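You operate a simulated robot arm through the tools that you are given. There is no shell and no other tool. Be economical: measure what you need, move in short steps, check, and stop when the job is done.

Carry out the task below with a simulated robot arm. There is one attempt and no reset: what you move stays moved.

JOB
Take the bench scouring sponge and put it on the rinse spot.
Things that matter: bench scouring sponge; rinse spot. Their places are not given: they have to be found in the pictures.

It is judged by the outcome, as a careful person would: the job done as asked, and still so three seconds after it is handed in. It fails if anything else is knocked over, pushed out of place, dropped, spilled or broken.

ROBOT AND FRAMES
A 6-joint arm with a two-finger parallel gripper, fixed in place. Base frame: the origin is at the foot of the arm, x ahead of it, y to its left, z up; the work surface is at about z = 0.78. Readings come in m, rad, newtons and seconds.
With the tool pointing down near the work surface it reaches from about 0.24 to 0.64 m from the base axis. Its first joint turns from -1.152 to 1.152 rad. Payload 2.7 kg.
Tool frame: the origin (TCP) lies between the finger pads and is the grasp point; the fingertips stand 0.023 m ahead of it; z points along the fingers, y is the line along which they close. Largest opening 0.094 m; finger width 0.038, thickness 0.01; the body of the gripper, 0.054 by 0.096 m, starts 0.039 m behind the TCP.
Orientation is told as [roll, pitch, yaw] about the base's x, y, z axes, in that order, counted from this pose: with the fingers straight down and closing along the base's y, the tool's x points along the base's -x, its y along +y and its z along -z.

CONTROLS
- The arm moves only by the tool step_arm. Its argument "moves" is a list of rows, each a list of 7 numbers: the turn, a rotation vector about the tool's x, y, z in degrees, then the shift along the tool's x, y, z in m, then the closure, from 0 (fully open) to 1 (shut). In form: [[wx, wy, wz, x, y, z, grip], ...]. A call has 1 to 20 rows; each row is the pose to reach, as a shift and turn from the pose commanded when the call began, along the tool's axes at that moment. Rows are played at 5 a second. More than 0.05 m and 0.15 rad between two rows, or a gripper value outside its range, and nothing of the call is played. Where a pose cannot be reached the arm comes as near as it can. A force on the tool above 40 N (or 10 N above the force at the start of the call, whichever is more), or a blocked arm, ends the call early, and 0.2 s more pass. The fingers move at their own pace (about 0.045 m/s each) and stop on an object; they squeeze with about 27 N. The grip force told is the motor's: it shows also when the fingers shut on nothing. Time passes only in rows, and 0.2 s behind the last, so rows that repeat a pose let the fingers close. It gives the time, the measured TCP pose, the force on the tool (base axes), the opening and the grip force at its end, in the units of the frame above (readings bear some noise).
- Cameras (640 x 400 px; columns grow to the right, rows downward): "scene" is fixed at [0.0845, -0.4531, 1.3819]; the picture's right is [0.58, -0.81, 0.00], its down [-0.63, -0.45, -0.64] and it looks along [0.52, 0.37, -0.77] (base axes); focal length 260 px, centre (320, 200). "wrist" rides on the gripper at [-0.039, 0, -0.044] in the tool frame; the picture's right is [0.00, -1.00, 0.00], its down [0.97, 0.00, -0.24] and it looks along [0.24, 0.00, 0.97] (tool axes); focal length 218 px, centre (320, 200).
- snapshot(camera): a new picture of that camera. No time passes.
- locate(camera, pixels): for up to 12 pixels [column, row] of the newest picture of that camera ("zoom" is the newest enlarged one), the place [x, y, z] in the base frame of the surface seen there, good to about 0.002 m. No time passes.
- inspect(camera, box): a new picture of the part [left, top, right, bottom] of that camera's present view, enlarged. No time passes.
- job_done(): hands the job in; it is judged then, once.

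Keep the steps short. Do not move on a guess: measure, check each grasp and each placing, and mend mistakes. In all there are 60 turns and 20 pictures (those below and enlarged ones count). Leave the gripper open and the arm clear of the work at the hand-in unless told otherwise, and finish with a single line.

The tools are called after "Request:" by a JSON object that holds its "name" and its "arguments". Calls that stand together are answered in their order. step_arm: Moves the arm, as the interface text tells. Its arguments: {"type":"object","properties":{"moves":{"type":"array"}},"required":["moves"]} The other tools are called the same way: snapshot (camera) takes a picture; locate (camera, pixels) gives the place of the surface under pixels of a picture; inspect (camera, box) takes an enlarged picture of a part of a camera's view; job_done () hands the job in.

At the start:

```text
clock: 0.0
position: [0.4176, 0.1289, 1.075]
tcp_rot: [0.001, -0.002, 0.002]
ft_force: [0.0, -0.2, 0.1]
grip_width: 0.094
gripper_force: 0.1
```

scene: 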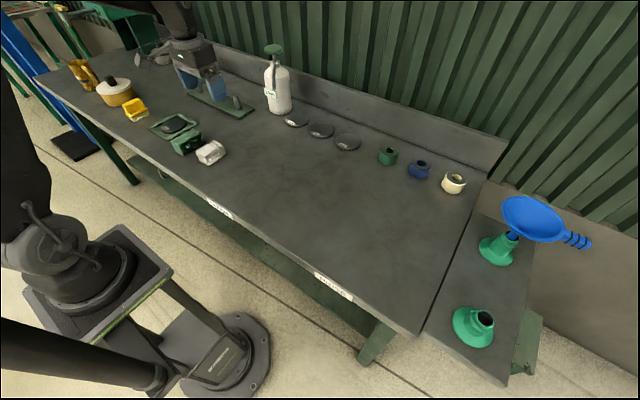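
wrist: 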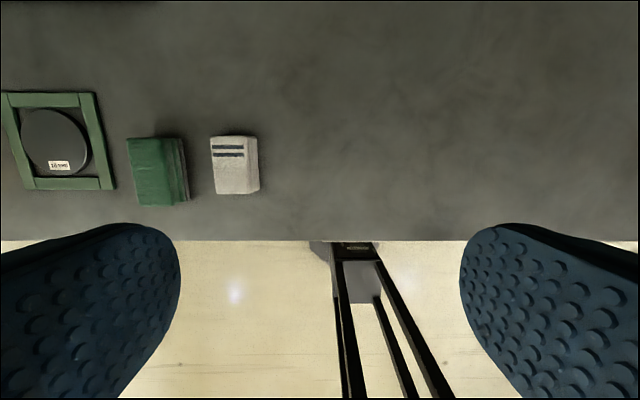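

I see a green block and a white block near (185,145) and (210,152), a yellow thing at (135,110), and a scale-like plate at (172,125). I'll enlarge these areas to identify the sponge and the rinse spot.

Request:
{"name": "inspect", "arguments": {"camera": "scene", "box": [60, 40, 260, 165]}}

Request:
{"name": "inspect", "arguments": {"camera": "scene", "box": [250, 80, 490, 230]}}

Request:
{"name": "inspect", "arguments": {"camera": "wrist", "box": [0, 70, 280, 245]}}

```text
3.20 times, centred on (160, 102) of scene
```

zoom: 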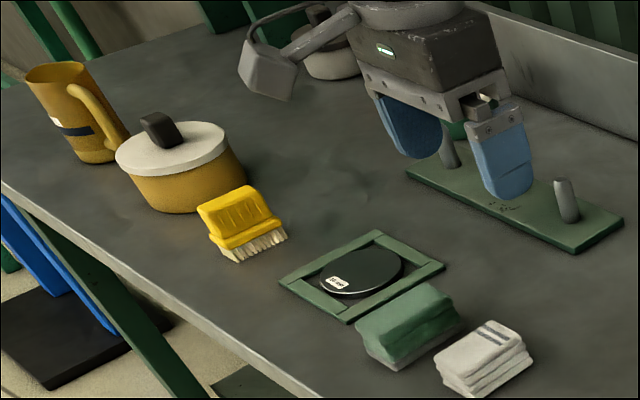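

```text
2.67 times, centred on (370, 155) of scene
```

zoom: 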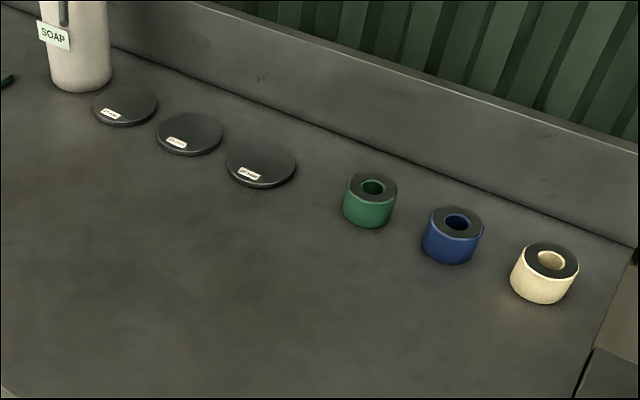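

```text
2.29 times, centred on (140, 158) of wrist
```

zoom: 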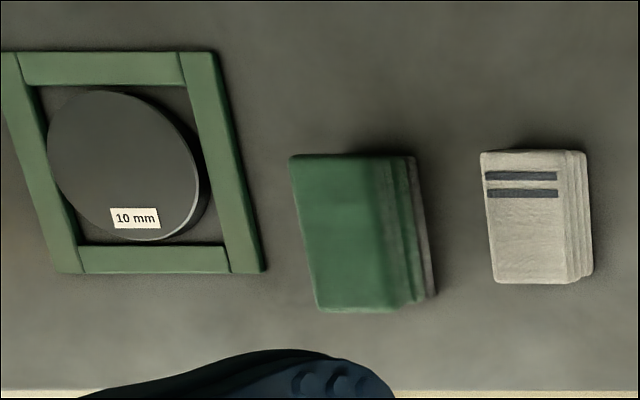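

The green two-layer block looks like the sponge and the white one like a folded cloth. The framed disc reads "10 mm". The three dark discs have labels I need to read, so I'll enlarge them further.

Request:
{"name": "inspect", "arguments": {"camera": "scene", "box": [280, 108, 368, 163]}}

Request:
{"name": "locate", "arguments": {"camera": "wrist", "pixels": [[135, 145], [160, 142], [145, 200], [166, 196], [152, 170], [178, 150], [50, 140], [235, 150], [186, 190], [110, 120]]}}

Request:
{"name": "locate", "arguments": {"camera": "scene", "pixels": [[296, 120], [321, 129], [348, 141], [388, 150], [420, 164], [278, 70], [276, 110], [180, 140], [172, 125], [210, 150], [237, 100]]}}

```text
7.27 times, centred on (324, 136) of scene
```

zoom: 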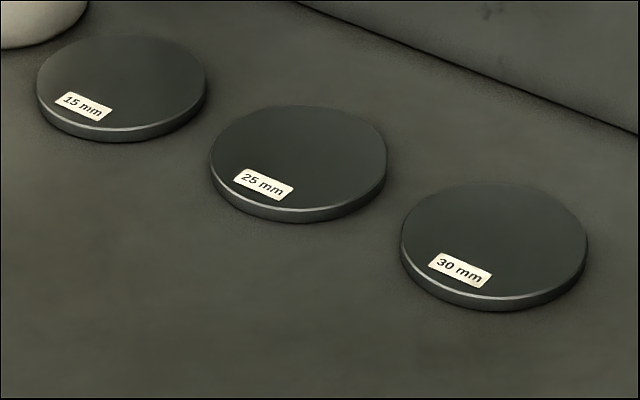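

```text
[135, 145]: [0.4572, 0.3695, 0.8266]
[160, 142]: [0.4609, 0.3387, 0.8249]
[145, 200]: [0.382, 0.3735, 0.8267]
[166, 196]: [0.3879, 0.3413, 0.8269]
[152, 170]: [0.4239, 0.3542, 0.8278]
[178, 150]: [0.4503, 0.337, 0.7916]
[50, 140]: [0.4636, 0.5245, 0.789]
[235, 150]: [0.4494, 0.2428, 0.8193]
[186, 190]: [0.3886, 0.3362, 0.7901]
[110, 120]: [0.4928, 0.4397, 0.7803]
```

```text
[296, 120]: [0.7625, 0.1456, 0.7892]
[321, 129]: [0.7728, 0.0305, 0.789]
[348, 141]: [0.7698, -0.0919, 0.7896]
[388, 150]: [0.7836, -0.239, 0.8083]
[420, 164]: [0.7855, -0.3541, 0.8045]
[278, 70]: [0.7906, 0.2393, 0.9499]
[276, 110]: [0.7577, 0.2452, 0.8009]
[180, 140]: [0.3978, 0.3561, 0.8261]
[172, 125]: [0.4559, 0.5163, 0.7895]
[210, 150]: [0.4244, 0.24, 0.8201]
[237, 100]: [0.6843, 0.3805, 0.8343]
```

The discs read 15, 25 and 30 mm and are just marked pads. None is labelled as rinse, so I'll check the labels on the bench's front edge at (218,208) and (333,285).

Request:
{"name": "inspect", "arguments": {"camera": "scene", "box": [190, 185, 254, 225]}}

Request:
{"name": "inspect", "arguments": {"camera": "scene", "box": [300, 262, 364, 302]}}

Request:
{"name": "inspect", "arguments": {"camera": "scene", "box": [140, 60, 268, 140]}}

```text
10.00 times, centred on (222, 205) of scene
```

zoom: 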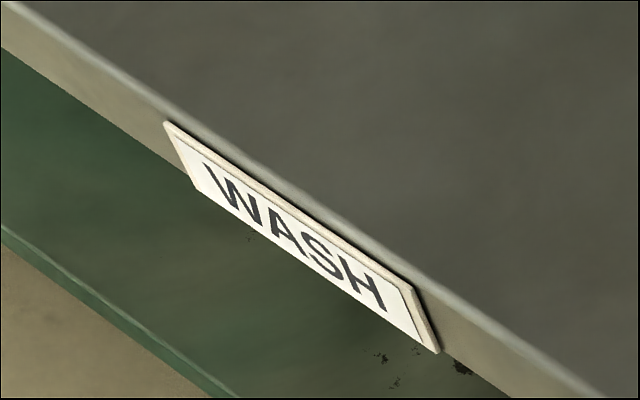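

```text
10.00 times, centred on (332, 282) of scene
```

zoom: 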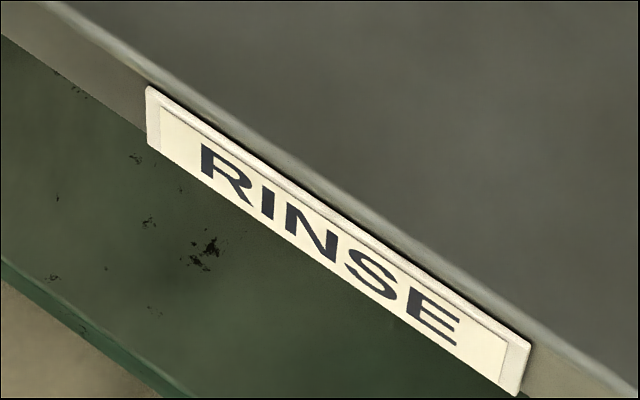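

```text
5.00 times, centred on (204, 100) of scene
```

zoom: 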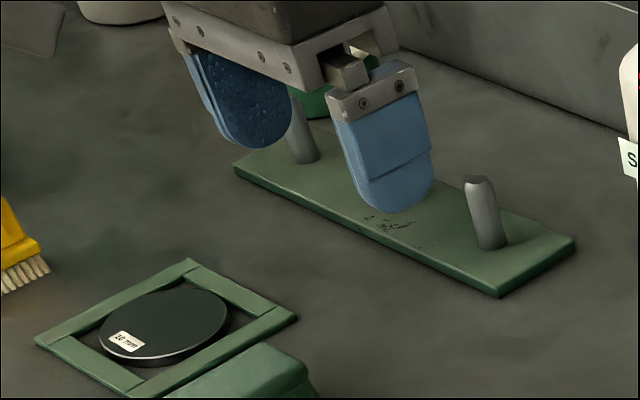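

The sign at (333,285) says RINSE, so the rinse spot is the bench area behind it. I'll measure the signs, the bench edge and the nearby surface.

Request:
{"name": "locate", "arguments": {"camera": "scene", "pixels": [[315, 272], [333, 283], [352, 297], [340, 276], [350, 255], [208, 200], [232, 215], [222, 190], [380, 230], [360, 240], [420, 330], [485, 175]]}}

Request:
{"name": "inspect", "arguments": {"camera": "scene", "box": [230, 170, 454, 310]}}

```text
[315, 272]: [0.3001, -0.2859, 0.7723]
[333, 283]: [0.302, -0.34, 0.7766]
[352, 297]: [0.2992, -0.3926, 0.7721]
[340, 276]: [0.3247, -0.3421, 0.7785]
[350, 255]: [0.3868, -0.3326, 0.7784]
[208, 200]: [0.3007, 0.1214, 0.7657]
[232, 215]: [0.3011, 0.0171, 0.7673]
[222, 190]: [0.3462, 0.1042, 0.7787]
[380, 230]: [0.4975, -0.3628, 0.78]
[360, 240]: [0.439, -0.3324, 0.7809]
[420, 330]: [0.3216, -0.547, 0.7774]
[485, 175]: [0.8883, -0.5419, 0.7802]
```

```text
2.86 times, centred on (342, 240) of scene
```

zoom: 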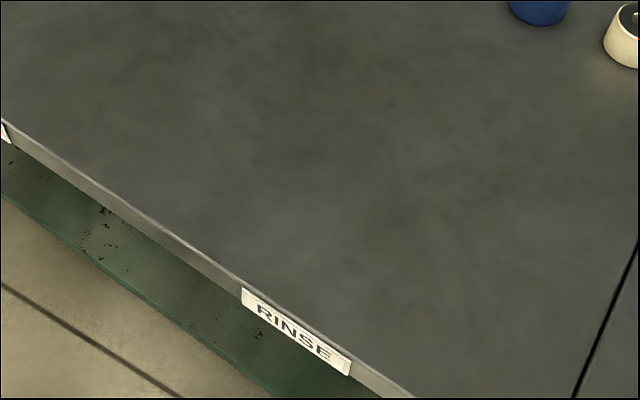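

There's no mark, so the spot is the bench top behind the RINSE sign, centred at y≈-0.34. Next I'll move above the green block at (0.42, 0.35), staying high, for a close look.

Request:
{"name": "step_arm", "arguments": {"moves": [[0, 0, 0, 0, 0.045, 0, 0], [0, 0, 0, 0, 0.09, 0.02, 0], [0, 0, 0, 0, 0.135, 0.04, 0], [0, 0, 0, 0, 0.18, 0.06, 0], [0, 0, 0, 0, 0.222, 0.08, 0], [0, 0, 0, 0, 0.222, 0.08, 0]]}}

Request:
{"name": "snapshot", "arguments": {"camera": "wrist"}}

```text
clock: 1.4
position: [0.417, 0.3522, 0.9962]
tcp_rot: [0.001, -0.002, 0.001]
ft_force: [0.2, 0.0, 0.5]
grip_width: 0.0939
gripper_force: 0.1
```

```text
9 pictures are left
```

wrist: 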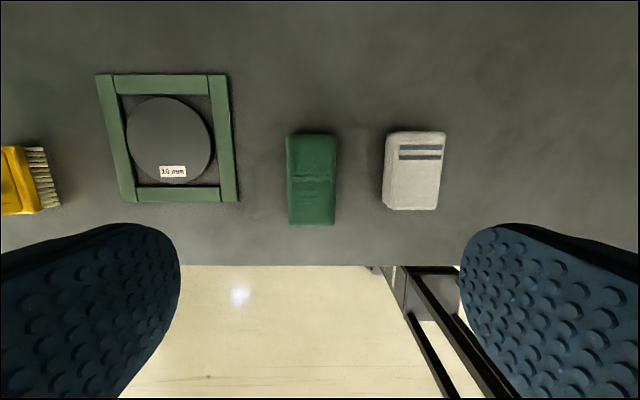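

The block sits squarely with the axes. I'll measure its top corners and the neighbouring objects.

Request:
{"name": "locate", "arguments": {"camera": "wrist", "pixels": [[289, 138], [333, 138], [291, 222], [332, 222], [311, 180], [387, 170], [225, 170], [360, 180], [412, 170], [260, 180]]}}

Request:
{"name": "inspect", "arguments": {"camera": "scene", "box": [150, 110, 246, 170]}}

```text
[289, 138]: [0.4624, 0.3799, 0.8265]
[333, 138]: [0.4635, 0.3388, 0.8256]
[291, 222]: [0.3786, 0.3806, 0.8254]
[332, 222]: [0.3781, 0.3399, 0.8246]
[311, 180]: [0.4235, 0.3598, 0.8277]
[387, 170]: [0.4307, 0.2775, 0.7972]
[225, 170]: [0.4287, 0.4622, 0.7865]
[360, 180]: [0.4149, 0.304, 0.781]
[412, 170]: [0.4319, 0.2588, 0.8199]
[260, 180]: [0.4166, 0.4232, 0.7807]
```

```text
6.67 times, centred on (198, 140) of scene
```

zoom: 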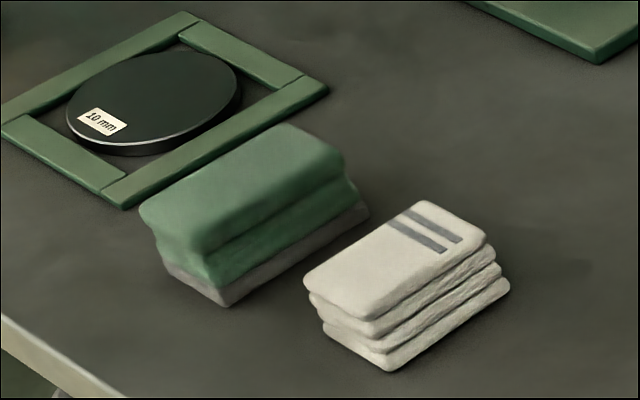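

It's a waisted green sponge with a grey scouring pad, and the white one is a folded cloth. The sponge centre is (0.4205, 0.360), its width about 0.045 and its top z = 0.827. I'll descend open to z≈0.81.

Request:
{"name": "step_arm", "arguments": {"moves": [[0, 0, 0, -0.0035, 0.008, 0.03, 0], [0, 0, 0, -0.0035, 0.008, 0.07, 0], [0, 0, 0, -0.0035, 0.008, 0.11, 0], [0, 0, 0, -0.0035, 0.008, 0.14, 0], [0, 0, 0, -0.0035, 0.008, 0.165, 0], [0, 0, 0, -0.0035, 0.008, 0.187, 0], [0, 0, 0, -0.0035, 0.008, 0.187, 0]]}}

```text
clock: 3.0
position: [0.4222, 0.3592, 0.808]
tcp_rot: [0.0, -0.002, 0.0]
ft_force: [-0.9, -0.9, -0.3]
grip_width: 0.0938
gripper_force: 0.0
```

I'm at grasp height with no contact. Next I'll close the fingers in place.

Request:
{"name": "step_arm", "arguments": {"moves": [[0, 0, 0, 0, 0, 0, 0.4], [0, 0, 0, 0, 0, 0, 0.8], [0, 0, 0, 0, 0, 0, 1], [0, 0, 0, 0, 0, 0, 1], [0, 0, 0, 0, 0, 0, 1], [0, 0, 0, 0, 0, 0, 1]]}}

```text
clock: 4.4
position: [0.4217, 0.3583, 0.8082]
tcp_rot: [0.001, -0.003, 0.0]
ft_force: [-0.4, 0.5, 1.1]
grip_width: 0.0494
gripper_force: 26.7
```

The grip is firm at 0.049 m. I'll lift 0.12 m.

Request:
{"name": "step_arm", "arguments": {"moves": [[0, 0, 0, 0, 0, -0.01, 1], [0, 0, 0, 0, 0, -0.04, 1], [0, 0, 0, 0, 0, -0.08, 1], [0, 0, 0, 0, 0, -0.12, 1], [0, 0, 0, 0, 0, -0.12, 1]]}}

Request:
{"name": "snapshot", "arguments": {"camera": "scene"}}

```text
clock: 5.6
position: [0.4198, 0.3585, 0.9284]
tcp_rot: [-0.001, 0.0, 0.001]
ft_force: [-0.2, -0.8, -0.8]
grip_width: 0.0495
gripper_force: 27.7
```

```text
7 pictures are left
```

scene: 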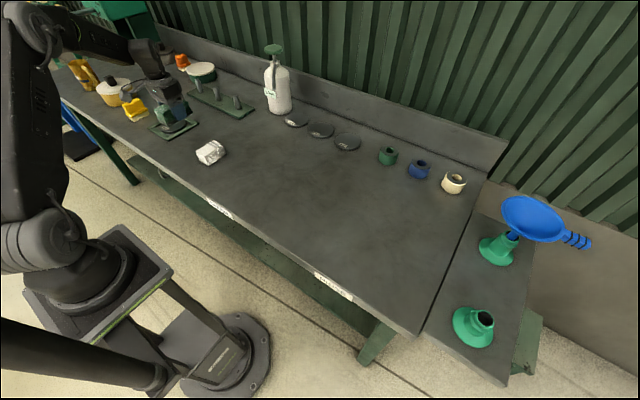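

The sponge is held and nothing else was disturbed. I'll carry it at this height along -y to y≈-0.34.

Request:
{"name": "step_arm", "arguments": {"moves": [[0, 0, 0, 0, -0.03, 0, 1], [0, 0, 0, 0, -0.07, 0, 1], [0, 0, 0, 0, -0.112, 0, 1], [0, 0, 0, 0, -0.154, 0, 1], [0, 0, 0, 0, -0.196, 0, 1], [0, 0, 0, 0, -0.238, 0, 1], [0, 0, 0, 0, -0.28, 0, 1], [0, 0, 0, 0, -0.322, 0, 1], [0, 0, 0, 0, -0.364, 0, 1], [0, 0, 0, 0, -0.406, 0, 1], [0, 0, 0, 0, -0.448, 0, 1], [0, 0, 0, 0, -0.49, 0, 1], [0, 0, 0, 0, -0.532, 0, 1], [0, 0, 0, 0, -0.574, 0, 1], [0, 0, 0, 0, -0.616, 0, 1], [0, 0, 0, 0.005, -0.655, 0, 1], [0, 0, 0, 0.01, -0.685, 0, 1], [0, 0, 0, 0.01, -0.699, 0, 1], [0, 0, 0, 0.01, -0.699, 0, 1]]}}

Request:
{"name": "snapshot", "arguments": {"camera": "wrist"}}

Request:
{"name": "snapshot", "arguments": {"camera": "scene"}}

```text
clock: 9.6
position: [0.4126, -0.3408, 0.9283]
tcp_rot: [0.0, -0.002, 0.0]
ft_force: [-0.2, 0.9, -0.2]
grip_width: 0.0494
gripper_force: 27.0
```

```text
6 pictures are left
```

wrist: 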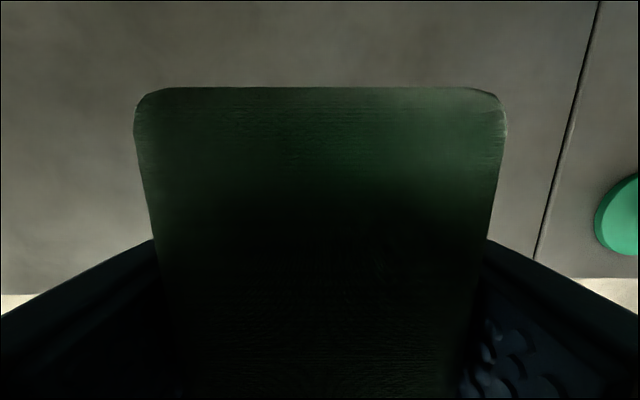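

```text
5 pictures are left
```

scene: 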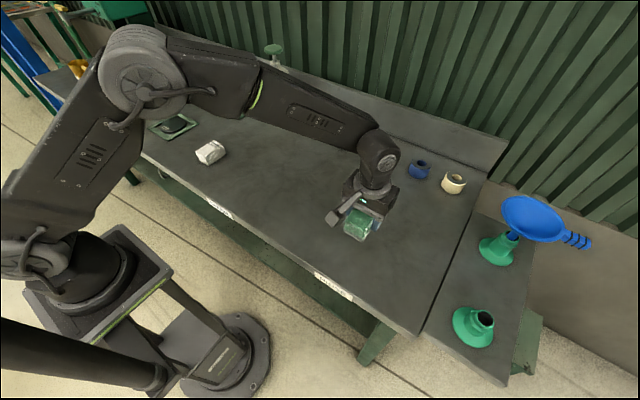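

The sponge is level and over the clear bench behind RINSE. I'll lower it to about the grasp height (z 0.809), slowing near the surface.

Request:
{"name": "step_arm", "arguments": {"moves": [[0, 0, 0, 0, 0, 0.03, 1], [0, 0, 0, 0, 0, 0.06, 1], [0, 0, 0, 0, 0, 0.085, 1], [0, 0, 0, 0, 0, 0.1, 1], [0, 0, 0, 0, 0, 0.11, 1], [0, 0, 0, 0, 0, 0.116, 1], [0, 0, 0, 0, 0, 0.119, 1], [0, 0, 0, 0, 0, 0.119, 1]]}}

```text
clock: 11.4
position: [0.4115, -0.34, 0.8088]
tcp_rot: [-0.001, -0.003, 0.0]
ft_force: [-1.3, -0.2, 0.1]
grip_width: 0.0491
gripper_force: 27.2
```

I'm within a millimetre of the resting height. I'll go down 1 mm more, then open.

Request:
{"name": "step_arm", "arguments": {"moves": [[0, 0, 0, 0, 0, 0.001, 1], [0, 0, 0, 0, 0, 0.001, 1], [0, 0, 0, 0, 0, 0.001, 0.6], [0, 0, 0, 0, 0, 0.001, 0.3], [0, 0, 0, 0, 0, 0.001, 0], [0, 0, 0, 0, 0, 0.001, 0], [0, 0, 0, 0, 0, 0.001, 0], [0, 0, 0, 0, 0, 0.001, 0]]}}

```text
clock: 13.2
position: [0.411, -0.3404, 0.8086]
tcp_rot: [0.002, -0.002, 0.0]
ft_force: [-0.1, -0.1, -0.9]
grip_width: 0.094
gripper_force: 0.0
```

The gripper is open. I'll rise straight up and then move back to the left, clear of the work.

Request:
{"name": "step_arm", "arguments": {"moves": [[0, 0, 0, 0, 0, -0.02, 0], [0, 0, 0, 0, 0, -0.06, 0], [0, 0, 0, 0, 0, -0.1, 0], [0, 0, 0, 0, 0, -0.14, 0], [0, 0, 0, 0, 0, -0.18, 0], [0, 0, 0, 0, 0.04, -0.2, 0], [0, 0, 0, 0, 0.085, -0.2, 0], [0, 0, 0, 0, 0.13, -0.2, 0], [0, 0, 0, 0, 0.175, -0.2, 0], [0, 0, 0, 0, 0.22, -0.2, 0], [0, 0, 0, 0, 0.22, -0.2, 0]]}}

Request:
{"name": "snapshot", "arguments": {"camera": "scene"}}

```text
clock: 15.6
position: [0.4119, -0.1199, 1.0071]
tcp_rot: [0.0, -0.003, 0.0]
ft_force: [-0.1, 0.1, 0.5]
grip_width: 0.0939
gripper_force: 0.1
```

```text
4 pictures are left
```

scene: 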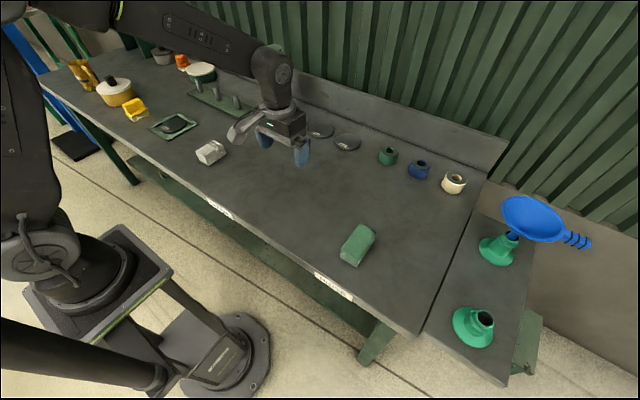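

The sponge rests flat at (357,245) on the bench behind the RINSE sign. Everything else is in place and the gripper is open and clear, so I'll hand in.

Request:
{"name": "job_done", "arguments": {}}

```text
The job is handed in.
```

The scouring sponge is on the bench top directly behind the RINSE sign, which I took as the rinse spot since nothing is marked there; nothing else was moved.
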